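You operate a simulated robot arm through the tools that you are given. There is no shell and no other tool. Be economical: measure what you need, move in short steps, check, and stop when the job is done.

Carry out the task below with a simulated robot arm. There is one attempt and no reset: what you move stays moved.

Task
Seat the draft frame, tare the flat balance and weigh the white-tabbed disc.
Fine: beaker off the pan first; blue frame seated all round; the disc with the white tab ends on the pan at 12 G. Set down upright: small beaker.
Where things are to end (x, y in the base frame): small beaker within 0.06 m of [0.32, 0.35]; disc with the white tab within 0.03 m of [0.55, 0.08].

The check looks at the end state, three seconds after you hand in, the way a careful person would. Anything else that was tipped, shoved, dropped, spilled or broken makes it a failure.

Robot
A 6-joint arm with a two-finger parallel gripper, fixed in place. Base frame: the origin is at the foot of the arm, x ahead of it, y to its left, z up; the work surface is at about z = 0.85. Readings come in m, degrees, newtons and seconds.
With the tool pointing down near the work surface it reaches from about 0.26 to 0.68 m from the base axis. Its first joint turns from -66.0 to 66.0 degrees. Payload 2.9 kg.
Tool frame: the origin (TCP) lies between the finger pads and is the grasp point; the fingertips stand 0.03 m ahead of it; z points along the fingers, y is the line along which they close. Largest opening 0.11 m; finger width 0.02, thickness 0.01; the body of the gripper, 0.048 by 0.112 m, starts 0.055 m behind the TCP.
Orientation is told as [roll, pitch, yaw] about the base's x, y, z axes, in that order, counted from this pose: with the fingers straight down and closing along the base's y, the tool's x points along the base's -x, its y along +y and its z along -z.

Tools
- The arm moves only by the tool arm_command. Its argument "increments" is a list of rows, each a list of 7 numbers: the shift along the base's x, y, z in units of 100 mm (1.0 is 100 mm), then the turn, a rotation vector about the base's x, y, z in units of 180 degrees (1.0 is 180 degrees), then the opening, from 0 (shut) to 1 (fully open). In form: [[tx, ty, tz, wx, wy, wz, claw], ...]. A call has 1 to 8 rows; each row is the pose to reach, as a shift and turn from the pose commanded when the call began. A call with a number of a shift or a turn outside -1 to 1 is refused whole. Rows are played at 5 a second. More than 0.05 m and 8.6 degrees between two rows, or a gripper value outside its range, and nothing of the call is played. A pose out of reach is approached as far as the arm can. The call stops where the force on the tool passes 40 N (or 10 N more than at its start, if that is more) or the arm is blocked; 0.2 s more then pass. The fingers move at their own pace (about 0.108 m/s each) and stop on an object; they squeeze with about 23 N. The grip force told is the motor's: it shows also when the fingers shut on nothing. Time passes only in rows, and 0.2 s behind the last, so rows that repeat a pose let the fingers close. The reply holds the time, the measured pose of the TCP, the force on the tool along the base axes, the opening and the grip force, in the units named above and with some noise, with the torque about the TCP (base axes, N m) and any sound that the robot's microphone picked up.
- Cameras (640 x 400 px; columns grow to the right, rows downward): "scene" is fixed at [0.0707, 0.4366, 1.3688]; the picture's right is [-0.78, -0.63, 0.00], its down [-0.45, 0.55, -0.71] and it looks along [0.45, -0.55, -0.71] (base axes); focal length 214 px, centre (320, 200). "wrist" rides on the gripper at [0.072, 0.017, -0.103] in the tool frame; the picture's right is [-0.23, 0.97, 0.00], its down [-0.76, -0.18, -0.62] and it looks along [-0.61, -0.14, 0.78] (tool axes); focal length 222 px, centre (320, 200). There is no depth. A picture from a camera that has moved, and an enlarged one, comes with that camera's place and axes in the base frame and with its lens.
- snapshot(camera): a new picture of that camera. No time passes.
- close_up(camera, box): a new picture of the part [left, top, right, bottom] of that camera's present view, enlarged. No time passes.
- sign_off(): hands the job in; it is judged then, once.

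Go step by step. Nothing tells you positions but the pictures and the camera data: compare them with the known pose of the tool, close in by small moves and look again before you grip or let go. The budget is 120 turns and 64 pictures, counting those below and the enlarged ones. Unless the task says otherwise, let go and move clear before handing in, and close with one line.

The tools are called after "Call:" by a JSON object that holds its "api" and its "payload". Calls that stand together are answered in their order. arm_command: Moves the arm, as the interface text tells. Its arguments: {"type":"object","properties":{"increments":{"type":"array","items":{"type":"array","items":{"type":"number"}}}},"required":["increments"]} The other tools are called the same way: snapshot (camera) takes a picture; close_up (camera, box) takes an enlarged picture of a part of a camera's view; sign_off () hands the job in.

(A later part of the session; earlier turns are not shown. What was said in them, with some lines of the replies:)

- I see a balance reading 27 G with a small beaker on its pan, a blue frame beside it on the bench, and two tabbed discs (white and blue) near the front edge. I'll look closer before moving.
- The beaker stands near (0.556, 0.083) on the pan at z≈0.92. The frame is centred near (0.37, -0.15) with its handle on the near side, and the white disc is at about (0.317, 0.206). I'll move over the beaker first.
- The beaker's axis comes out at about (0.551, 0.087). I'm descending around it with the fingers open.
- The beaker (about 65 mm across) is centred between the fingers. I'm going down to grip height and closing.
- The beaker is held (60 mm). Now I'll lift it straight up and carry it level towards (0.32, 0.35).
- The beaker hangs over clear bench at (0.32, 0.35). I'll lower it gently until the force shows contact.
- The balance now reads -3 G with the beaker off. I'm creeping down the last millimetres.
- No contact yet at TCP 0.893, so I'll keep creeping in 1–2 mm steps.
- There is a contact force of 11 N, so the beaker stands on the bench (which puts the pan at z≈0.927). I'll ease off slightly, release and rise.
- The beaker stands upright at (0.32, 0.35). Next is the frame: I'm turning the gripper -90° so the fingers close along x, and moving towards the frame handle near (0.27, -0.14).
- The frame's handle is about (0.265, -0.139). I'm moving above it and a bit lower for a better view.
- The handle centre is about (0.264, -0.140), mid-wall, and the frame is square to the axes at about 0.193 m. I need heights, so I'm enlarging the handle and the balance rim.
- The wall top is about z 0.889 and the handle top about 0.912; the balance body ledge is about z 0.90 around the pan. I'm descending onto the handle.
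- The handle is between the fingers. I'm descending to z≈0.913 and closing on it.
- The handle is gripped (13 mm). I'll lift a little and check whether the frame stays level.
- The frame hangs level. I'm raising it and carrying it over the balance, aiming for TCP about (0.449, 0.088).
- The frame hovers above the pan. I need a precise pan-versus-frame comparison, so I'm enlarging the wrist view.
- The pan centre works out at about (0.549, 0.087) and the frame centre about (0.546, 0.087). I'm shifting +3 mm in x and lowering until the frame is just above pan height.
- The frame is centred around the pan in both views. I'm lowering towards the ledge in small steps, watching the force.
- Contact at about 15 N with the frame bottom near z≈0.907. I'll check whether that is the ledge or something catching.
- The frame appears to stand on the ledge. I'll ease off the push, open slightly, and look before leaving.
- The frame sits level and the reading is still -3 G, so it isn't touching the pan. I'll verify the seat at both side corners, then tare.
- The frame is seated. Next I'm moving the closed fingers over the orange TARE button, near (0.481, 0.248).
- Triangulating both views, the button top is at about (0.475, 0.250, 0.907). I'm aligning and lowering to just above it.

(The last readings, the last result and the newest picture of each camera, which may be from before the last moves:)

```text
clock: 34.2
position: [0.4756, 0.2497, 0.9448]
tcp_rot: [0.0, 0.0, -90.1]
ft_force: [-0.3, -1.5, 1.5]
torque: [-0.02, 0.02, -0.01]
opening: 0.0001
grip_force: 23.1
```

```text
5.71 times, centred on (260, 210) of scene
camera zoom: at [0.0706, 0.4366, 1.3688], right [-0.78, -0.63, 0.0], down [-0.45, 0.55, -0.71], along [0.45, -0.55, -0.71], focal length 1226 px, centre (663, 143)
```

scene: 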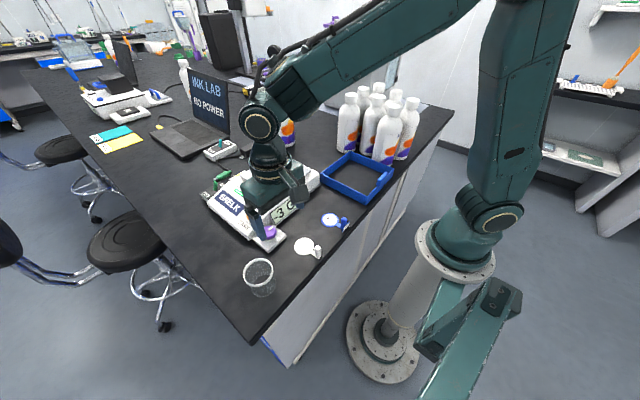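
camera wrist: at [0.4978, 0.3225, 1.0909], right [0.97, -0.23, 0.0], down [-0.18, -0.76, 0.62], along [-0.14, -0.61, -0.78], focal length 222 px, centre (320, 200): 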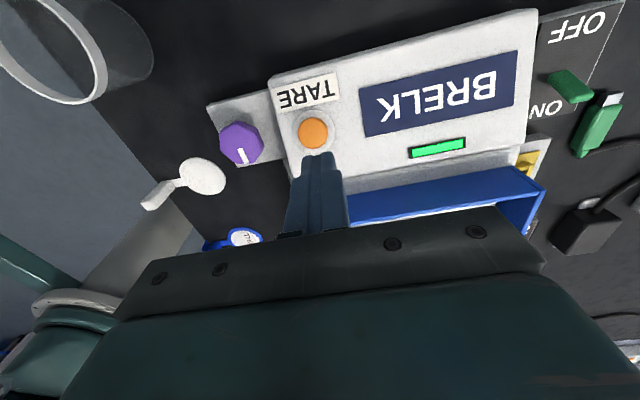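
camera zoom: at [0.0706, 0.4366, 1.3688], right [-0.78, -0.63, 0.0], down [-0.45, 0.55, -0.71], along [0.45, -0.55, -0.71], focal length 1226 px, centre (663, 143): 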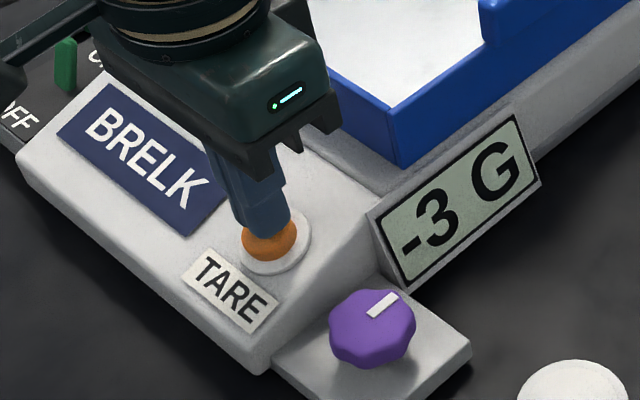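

The tips are right above the button. I'm pressing down in small steps.

Call:
{"api": "arm_command", "payload": {"increments": [[0, 0, -0.04, 0, 0, 0, 0], [0, 0, -0.08, 0, 0, 0, 0], [0, 0, -0.1, 0, 0, 0, 0]]}}

```text
clock: 35.1
position: [0.4763, 0.2514, 0.9386]
tcp_rot: [0.4, 0.2, -90.0]
ft_force: [-0.7, -0.2, 7.5]
torque: [-0.03, 0.05, 0.01]
opening: 0.0001
grip_force: 22.5
heard: click
stopped in row 3: the force on the tool passed its limit at 42 N (the readings are from after the stop); the commanded pose is now the measured one
```

A click was heard. I'm backing straight off and reading the display.

Call:
{"api": "arm_command", "payload": {"increments": [[0, 0, 0.1, 0, 0, 0, 0], [0, 0, 0.4, 0, 0, 0, 0], [0, 0, 0.8, 0, 0, 0, 0], [0, 0, 0.8, 0, 0, 0, 0]]}}

Call:
{"api": "close_up", "payload": {"camera": "scene", "box": [205, 130, 355, 260]}}

```text
clock: 36.1
position: [0.4779, 0.2508, 1.0187]
tcp_rot: [0.4, 0.2, -90.0]
ft_force: [0.7, -0.6, -0.5]
torque: [0.01, 0.01, 0.02]
opening: 0.0
grip_force: 23.0
```

```text
3.08 times, centred on (280, 195) of scene
camera zoom: at [0.0706, 0.4366, 1.3688], right [-0.78, -0.63, 0.0], down [-0.45, 0.55, -0.71], along [0.45, -0.55, -0.71], focal length 660 px, centre (443, 215)
```

zoom: 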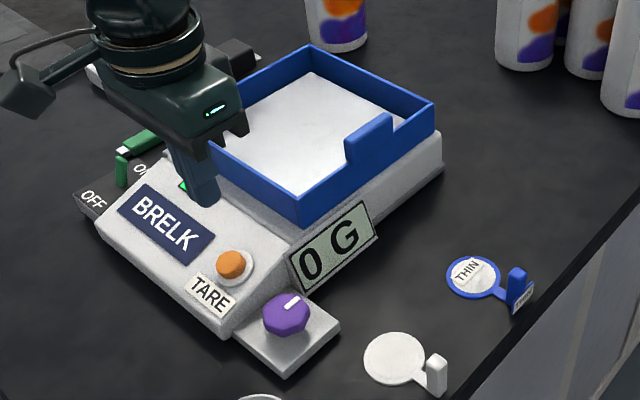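

The display reads 0 G. Next is the white-tabbed disc; I'm moving clear above it and looking closely at the tab.

Call:
{"api": "arm_command", "payload": {"increments": [[-0.3, 0, 0.1, 0, 0, 0, 0.2], [-0.6, 0, 0.1, 0, 0, 0, 0.3], [-1, 0.1, 0.1, 0, 0, 0, 0.4]]}}

Call:
{"api": "arm_command", "payload": {"increments": [[-0.3, 0, 0, 0, 0, 0, 0.4], [-0.6, 0, 0, 0, 0, 0, 0.4], [-0.8, 0, 0, 0, 0, 0, 0.4]]}}

Call:
{"api": "snapshot", "payload": {"camera": "wrist"}}

Call:
{"api": "close_up", "payload": {"camera": "scene", "box": [285, 225, 335, 265]}}

```text
clock: 36.9
position: [0.377, 0.2607, 1.0265]
tcp_rot: [0.3, 0.1, -90.0]
ft_force: [-0.2, -0.3, 0.4]
torque: [-0.01, -0.01, 0.01]
opening: 0.044
grip_force: 0.1
```

```text
clock: 37.7
position: [0.2944, 0.2607, 1.0262]
tcp_rot: [0.3, 0.2, -90.1]
ft_force: [0.3, 0.5, 0.5]
torque: [-0.01, 0.02, 0.05]
opening: 0.0437
grip_force: 0.1
```

```text
22 pictures are left
camera wrist: at [0.3116, 0.3338, 1.1294], right [0.97, -0.23, 0.0], down [-0.18, -0.76, 0.62], along [-0.14, -0.6, -0.78], focal length 222 px, centre (320, 200)
```

wrist: 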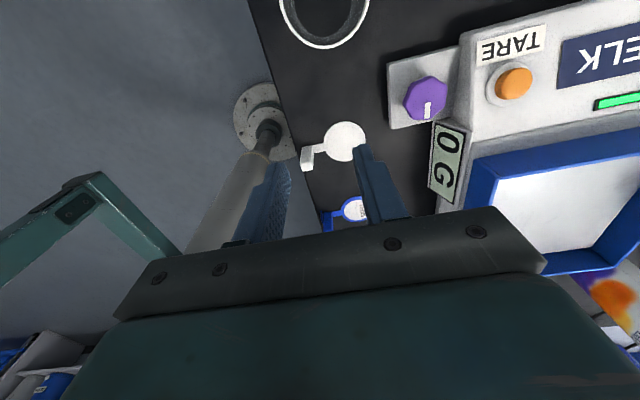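

```text
10.00 times, centred on (310, 245) of scene
camera zoom: at [0.0707, 0.4366, 1.3688], right [-0.78, -0.63, 0.0], down [-0.45, 0.55, -0.71], along [0.45, -0.55, -0.71], focal length 2145 px, centre (420, -250)
```

zoom: 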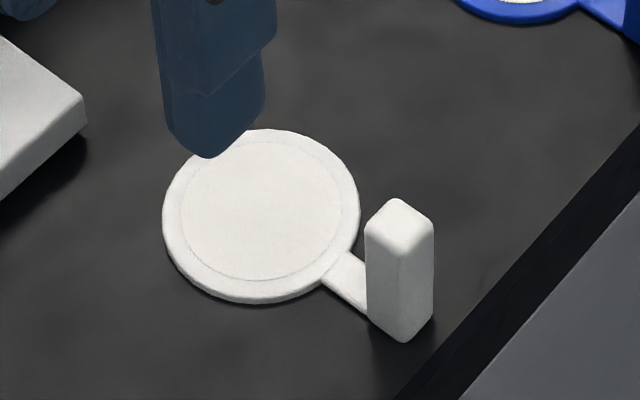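

The tab is an upright post at about (0.266, 0.206), with its top near z 0.90 and the disc centre near (0.315, 0.208). I'm moving over the tab and partway down.

Call:
{"api": "arm_command", "payload": {"increments": [[-0.15, -0.3, 0, 0, 0, 0, 0.3], [-0.285, -0.55, 0, 0, 0, 0, 0.3], [-0.285, -0.55, -0.4, 0, 0, 0, 0.3], [-0.285, -0.55, -0.85, 0, 0, 0, 0.3], [-0.285, -0.55, -0.85, 0, 0, 0, 0.3]]}}

Call:
{"api": "close_up", "payload": {"camera": "scene", "box": [280, 215, 345, 270]}}

Call:
{"api": "snapshot", "payload": {"camera": "wrist"}}

```text
clock: 38.9
position: [0.2678, 0.2056, 0.9418]
tcp_rot: [0.3, 0.2, -90.1]
ft_force: [0.0, 0.1, -0.5]
torque: [0.0, 0.0, 0.02]
opening: 0.0334
grip_force: 0.1
```

```text
7.27 times, centred on (312, 242) of scene
camera zoom: at [0.0707, 0.4366, 1.3688], right [-0.78, -0.63, 0.0], down [-0.45, 0.55, -0.71], along [0.45, -0.55, -0.71], focal length 1560 px, centre (374, -109)
```

zoom: 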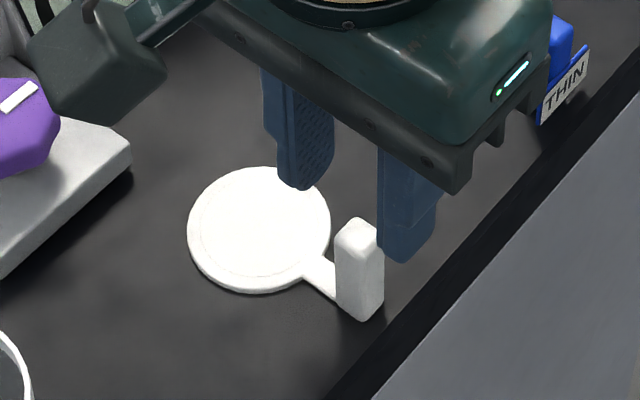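

```text
19 pictures are left
camera wrist: at [0.2832, 0.2788, 1.0443], right [0.97, -0.23, 0.0], down [-0.18, -0.76, 0.62], along [-0.14, -0.6, -0.78], focal length 222 px, centre (320, 200)
```

wrist: 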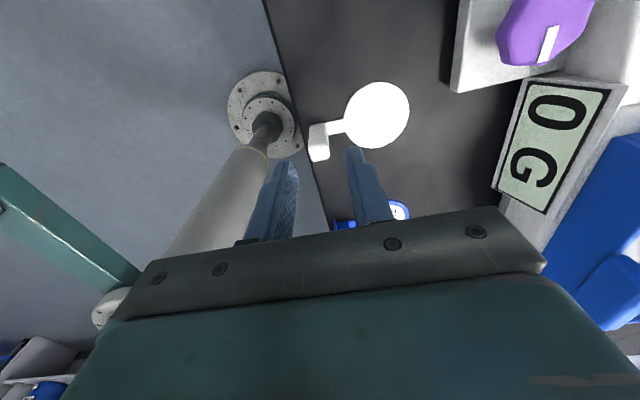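

The tab lies between the fingers at about (0.266, 0.207). I'm descending to z≈0.892 and closing.

Call:
{"api": "arm_command", "payload": {"increments": [[-0.01, 0.02, -0.2, 0, 0, 0, 0.3], [-0.01, 0.02, -0.4, 0, 0, 0, 0.3], [-0.01, 0.02, -0.49, 0, 0, 0, 0.3], [-0.01, 0.02, -0.49, 0, 0, 0, 0.15], [-0.01, 0.02, -0.49, 0, 0, 0, 0], [-0.01, 0.02, -0.49, 0, 0, 0, 0]]}}

Call:
{"api": "close_up", "payload": {"camera": "scene", "box": [280, 215, 345, 270]}}

```text
clock: 40.3
position: [0.2674, 0.2075, 0.8938]
tcp_rot: [0.2, 0.2, -90.0]
ft_force: [0.5, 0.1, 0.7]
torque: [-0.05, 0.01, -0.05]
opening: 0.0139
grip_force: 22.9
```

```text
7.27 times, centred on (312, 242) of scene
camera zoom: at [0.0707, 0.4366, 1.3688], right [-0.78, -0.63, 0.0], down [-0.45, 0.55, -0.71], along [0.45, -0.55, -0.71], focal length 1560 px, centre (374, -109)
```

zoom: 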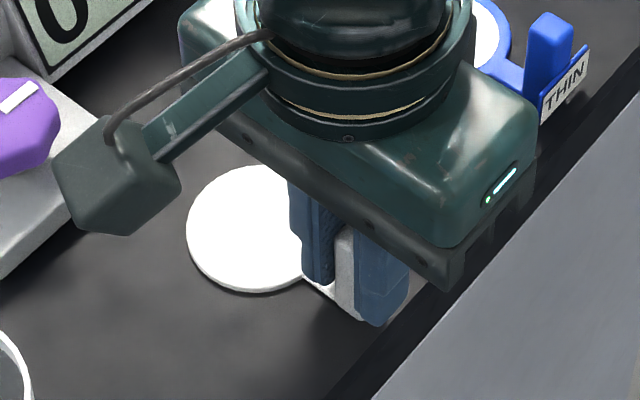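

The tab is held (14 mm). I'm lifting straight up and carrying it over the frame, aiming for TCP about (0.503, 0.083).

Call:
{"api": "arm_command", "payload": {"increments": [[0, 0, 0.15, 0, 0, 0, 0], [0, 0, 0.4, 0, 0, 0, 0], [0, 0, 0.7, 0, 0, 0, 0], [0, 0, 1, 0, 0, 0, 0]]}}

Call:
{"api": "arm_command", "payload": {"increments": [[0, 0, 0.3, 0, 0, 0, 0], [0, 0, 0.6, 0, 0, 0, 0], [0.3, -0.15, 0.6, 0, 0, 0, 0], [0.6, -0.3, 0.6, 0, 0, 0, 0], [0.9, -0.45, 0.6, 0, 0, 0, 0], [1, -0.6, 0.6, 0, 0, 0, 0]]}}

Call:
{"api": "arm_command", "payload": {"increments": [[0.3, -0.15, 0, 0, 0, 0, 0], [0.6, -0.3, 0, 0, 0, 0, 0], [0.9, -0.45, 0, 0, 0, 0, 0], [1, -0.64, 0, 0, 0, 0, 0]]}}

Call:
{"api": "arm_command", "payload": {"increments": [[0.2, 0, 0, 0, 0, 0, 0], [0.35, 0, -0.1, 0, 0, 0, 0], [0.35, 0, -0.1, 0, 0, 0, 0]]}}

Call:
{"api": "close_up", "payload": {"camera": "scene", "box": [210, 100, 340, 215]}}

Call:
{"api": "snapshot", "payload": {"camera": "wrist"}}

```text
clock: 41.3
position: [0.2652, 0.2083, 0.993]
tcp_rot: [0.3, 0.1, -90.0]
ft_force: [-0.2, 0.3, -0.5]
torque: [-0.03, 0.0, 0.01]
opening: 0.0137
grip_force: 23.3
```

```text
clock: 42.7
position: [0.367, 0.1472, 1.0534]
tcp_rot: [0.3, 0.2, -90.0]
ft_force: [0.0, -0.9, 0.1]
torque: [0.0, -0.03, 0.05]
opening: 0.0136
grip_force: 23.3
```

```text
clock: 43.7
position: [0.4668, 0.0836, 1.0516]
tcp_rot: [0.3, 0.3, -90.1]
ft_force: [0.0, 0.2, -0.2]
torque: [0.03, -0.02, -0.02]
opening: 0.0138
grip_force: 22.9
```

```text
clock: 44.5
position: [0.5017, 0.0831, 1.0433]
tcp_rot: [0.4, 0.2, -90.0]
ft_force: [0.0, 0.2, -0.1]
torque: [0.01, 0.03, 0.02]
opening: 0.0139
grip_force: 23.3
```

```text
3.48 times, centred on (275, 158) of scene
camera zoom: at [0.0707, 0.4366, 1.3688], right [-0.78, -0.63, 0.0], down [-0.45, 0.55, -0.71], along [0.45, -0.55, -0.71], focal length 746 px, centre (476, 348)
```

zoom: 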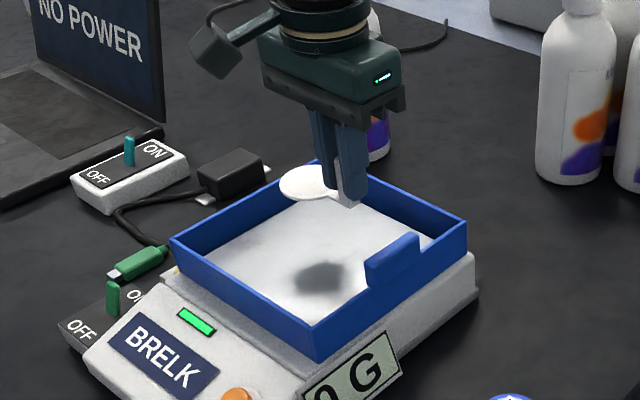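

```text
16 pictures are left
camera wrist: at [0.5172, 0.1563, 1.1451], right [0.97, -0.23, 0.0], down [-0.18, -0.76, 0.62], along [-0.14, -0.6, -0.78], focal length 222 px, centre (320, 200)
```

wrist: 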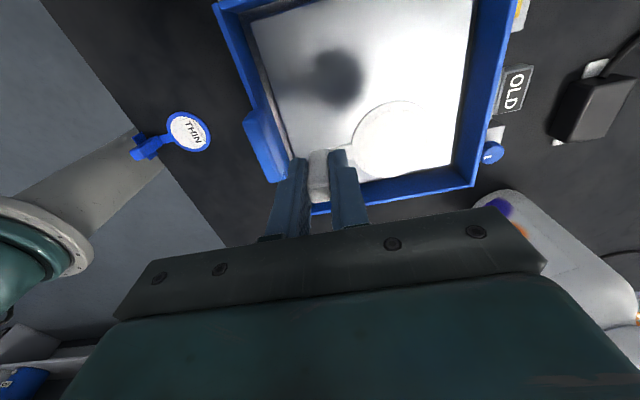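

The disc hangs inside the frame opening and the reading is 0 G. I'm lowering to just above the pan, then creeping.

Call:
{"api": "arm_command", "payload": {"increments": [[0, 0, -0.25, 0, 0, 0, 0], [0, 0, -0.5, 0, 0, 0, 0], [0, 0, -0.66, 0, 0, 0, 0], [0, 0, -0.68, 0, 0, 0, 0]]}}

Call:
{"api": "arm_command", "payload": {"increments": [[0, 0, -0.015, 0, 0, 0, 0], [0, 0, -0.03, 0, 0, 0, 0], [0, 0, -0.03, 0, 0, 0, 0]]}}

Call:
{"api": "close_up", "payload": {"camera": "scene", "box": [210, 120, 340, 225]}}

```text
clock: 45.5
position: [0.5016, 0.0835, 0.9742]
tcp_rot: [0.3, 0.2, -89.9]
ft_force: [0.4, 0.2, 0.4]
torque: [0.02, -0.02, 0.01]
opening: 0.0134
grip_force: 23.0
```

```text
clock: 46.3
position: [0.5018, 0.0824, 0.9736]
tcp_rot: [0.4, 0.2, -90.1]
ft_force: [-0.1, 0.4, 0.0]
torque: [0.0, 0.0, 0.01]
opening: 0.0136
grip_force: 23.0
```

```text
3.81 times, centred on (275, 172) of scene
camera zoom: at [0.0707, 0.4366, 1.3688], right [-0.78, -0.63, 0.0], down [-0.45, 0.55, -0.71], along [0.45, -0.55, -0.71], focal length 817 px, centre (491, 305)
```

zoom: 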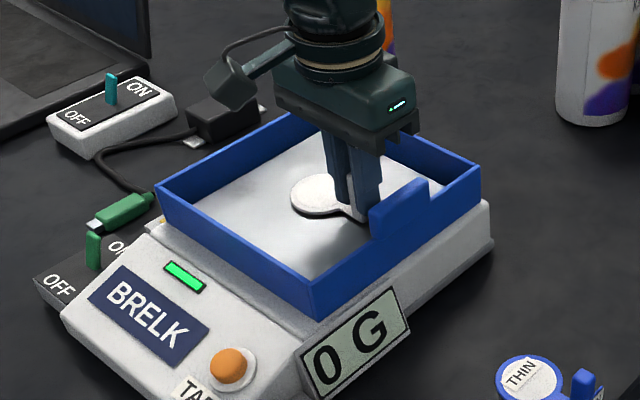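

Still 0 G, no contact. I'm creeping another 2–3 mm.

Call:
{"api": "arm_command", "payload": {"increments": [[0, 0, -0.015, 0, 0, 0, 0], [0, 0, -0.025, 0, 0, 0, 0], [0, 0, -0.025, 0, 0, 0, 0]]}}

```text
clock: 47.1
position: [0.5027, 0.084, 0.9696]
tcp_rot: [0.3, 0.2, -90.0]
ft_force: [0.6, 0.2, -0.6]
torque: [0.01, -0.01, 0.0]
opening: 0.0137
grip_force: 23.3
```

Call:
{"api": "arm_command", "payload": {"increments": [[0, 0, -0.01, 0, 0, 0, 0], [0, 0, -0.02, 0, 0, 0, 0], [0, 0, -0.02, 0, 0, 0, 0]]}}

Call:
{"api": "close_up", "payload": {"camera": "scene", "box": [255, 150, 320, 225]}}

```text
clock: 47.9
position: [0.5011, 0.0852, 0.9702]
tcp_rot: [0.5, 0.1, -89.9]
ft_force: [-2.7, -0.7, 13.1]
torque: [-0.05, 0.03, -0.02]
opening: 0.0139
grip_force: 22.6
```

```text
5.33 times, centred on (288, 188) of scene
camera zoom: at [0.0704, 0.4366, 1.3688], right [-0.78, -0.63, 0.0], down [-0.45, 0.55, -0.71], along [0.45, -0.55, -0.71], focal length 1144 px, centre (493, 267)
```

zoom: 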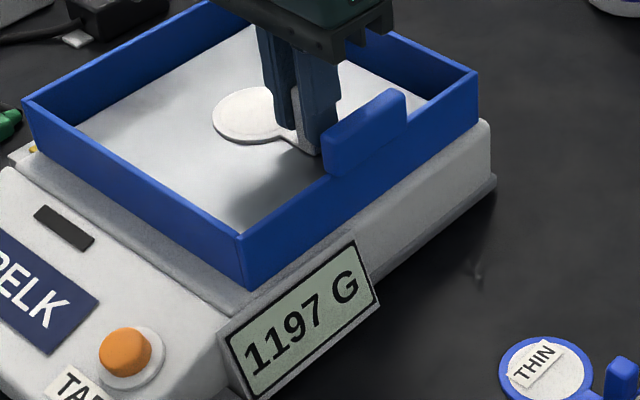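

The disc touches the pan (the balance shows the push). I'll ease off, open narrowly and rise straight up.

Call:
{"api": "arm_command", "payload": {"increments": [[0, 0, 0.012, 0, 0, 0, 0], [0, 0, 0.012, 0, 0, 0, 0], [0, 0, 0.012, 0, 0, 0, 0.15], [0, 0, 0.012, 0, 0, 0, 0.25], [0, 0, 0.012, 0, 0, 0, 0.25]]}}

Call:
{"api": "arm_command", "payload": {"increments": [[0, 0, 0.2, 0, 0, 0, 0.25], [0, 0, 0.6, 0, 0, 0, 0.25], [0, 0, 1, 0, 0, 0, 0.25], [-0.3, 0, 1, 0, 0, 0, 0.25], [-0.6, -0.2, 1, 0, 0, 0, 0.25], [-0.9, -0.5, 1, 0, 0, 0, 0.25], [-1, -0.9, 1, 0, 0, 0, 0.25]]}}

Call:
{"api": "close_up", "payload": {"camera": "scene", "box": [205, 130, 345, 250]}}

Call:
{"api": "snapshot", "payload": {"camera": "scene"}}

```text
clock: 49.1
position: [0.501, 0.0839, 0.9693]
tcp_rot: [0.3, 0.2, -90.0]
ft_force: [0.3, -0.1, 0.5]
torque: [-0.05, -0.05, -0.02]
opening: 0.0271
grip_force: 0.0
```

```text
clock: 50.7
position: [0.4007, -0.0066, 1.0703]
tcp_rot: [0.3, 0.1, -89.9]
ft_force: [0.2, -0.4, -0.6]
torque: [-0.01, 0.01, -0.01]
opening: 0.0275
grip_force: 0.1
```

```text
3.33 times, centred on (275, 190) of scene
camera zoom: at [0.0706, 0.4367, 1.3688], right [-0.78, -0.63, 0.0], down [-0.45, 0.55, -0.71], along [0.45, -0.55, -0.71], focal length 715 px, centre (470, 233)
```

zoom: 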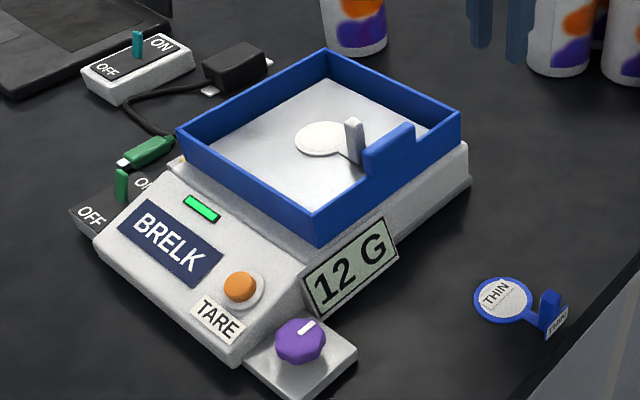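

```text
12 pictures are left
```

scene: 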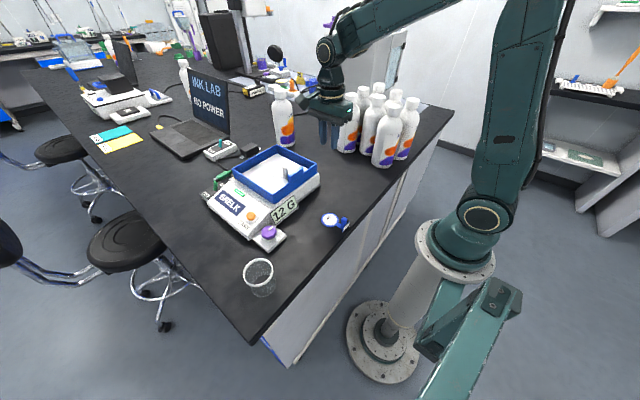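

The display shows a stable 12 G and the beaker is upright. One last close look at the frame's far-left edge will confirm it is seated all round.

Call:
{"api": "close_up", "payload": {"camera": "scene", "box": [222, 155, 282, 205]}}

Call:
{"api": "close_up", "payload": {"camera": "scene", "box": [265, 150, 325, 205]}}

```text
8.00 times, centred on (252, 180) of scene
camera zoom: at [0.0706, 0.4367, 1.3688], right [-0.78, -0.63, 0.0], down [-0.45, 0.55, -0.71], along [0.45, -0.55, -0.71], focal length 1716 px, centre (864, 360)
```

zoom: 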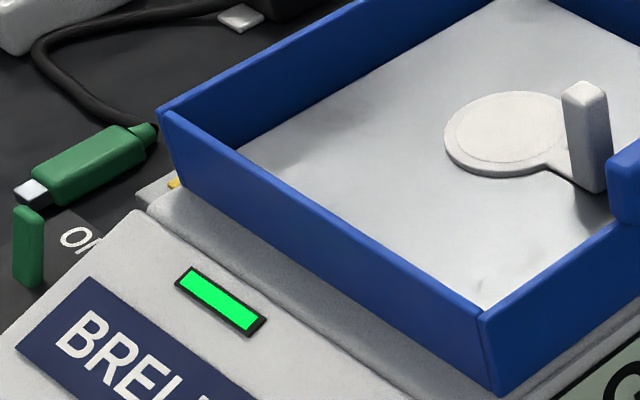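

```text
7.27 times, centred on (295, 178) of scene
camera zoom: at [0.0706, 0.4367, 1.3688], right [-0.78, -0.63, 0.0], down [-0.45, 0.55, -0.71], along [0.45, -0.55, -0.71], focal length 1560 px, centre (502, 364)
```

zoom: 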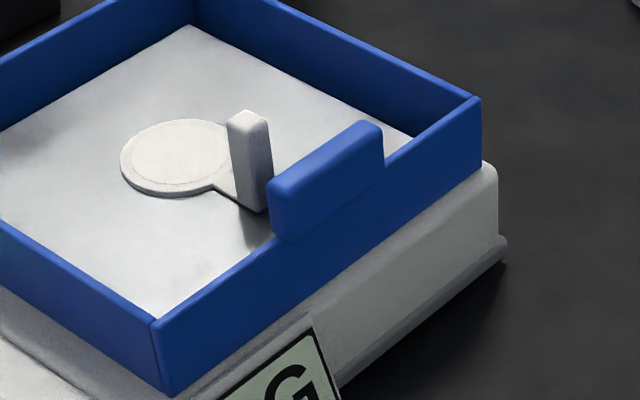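

The frame's lower edges run parallel to the ledge with no gap visible. The disc lies flat on the pan at 12 G, the beaker is upright, and the gripper is clear, so I'm handing in.

Call:
{"api": "sign_off", "payload": {}}

```text
The job is handed in.
```

The beaker is off the pan and upright near (0.32, 0.35), the frame looks seated with no gap on the sides I could see, the balance was tared to 0 G, and the white-tabbed disc lies on the pan reading a steady 12 G.
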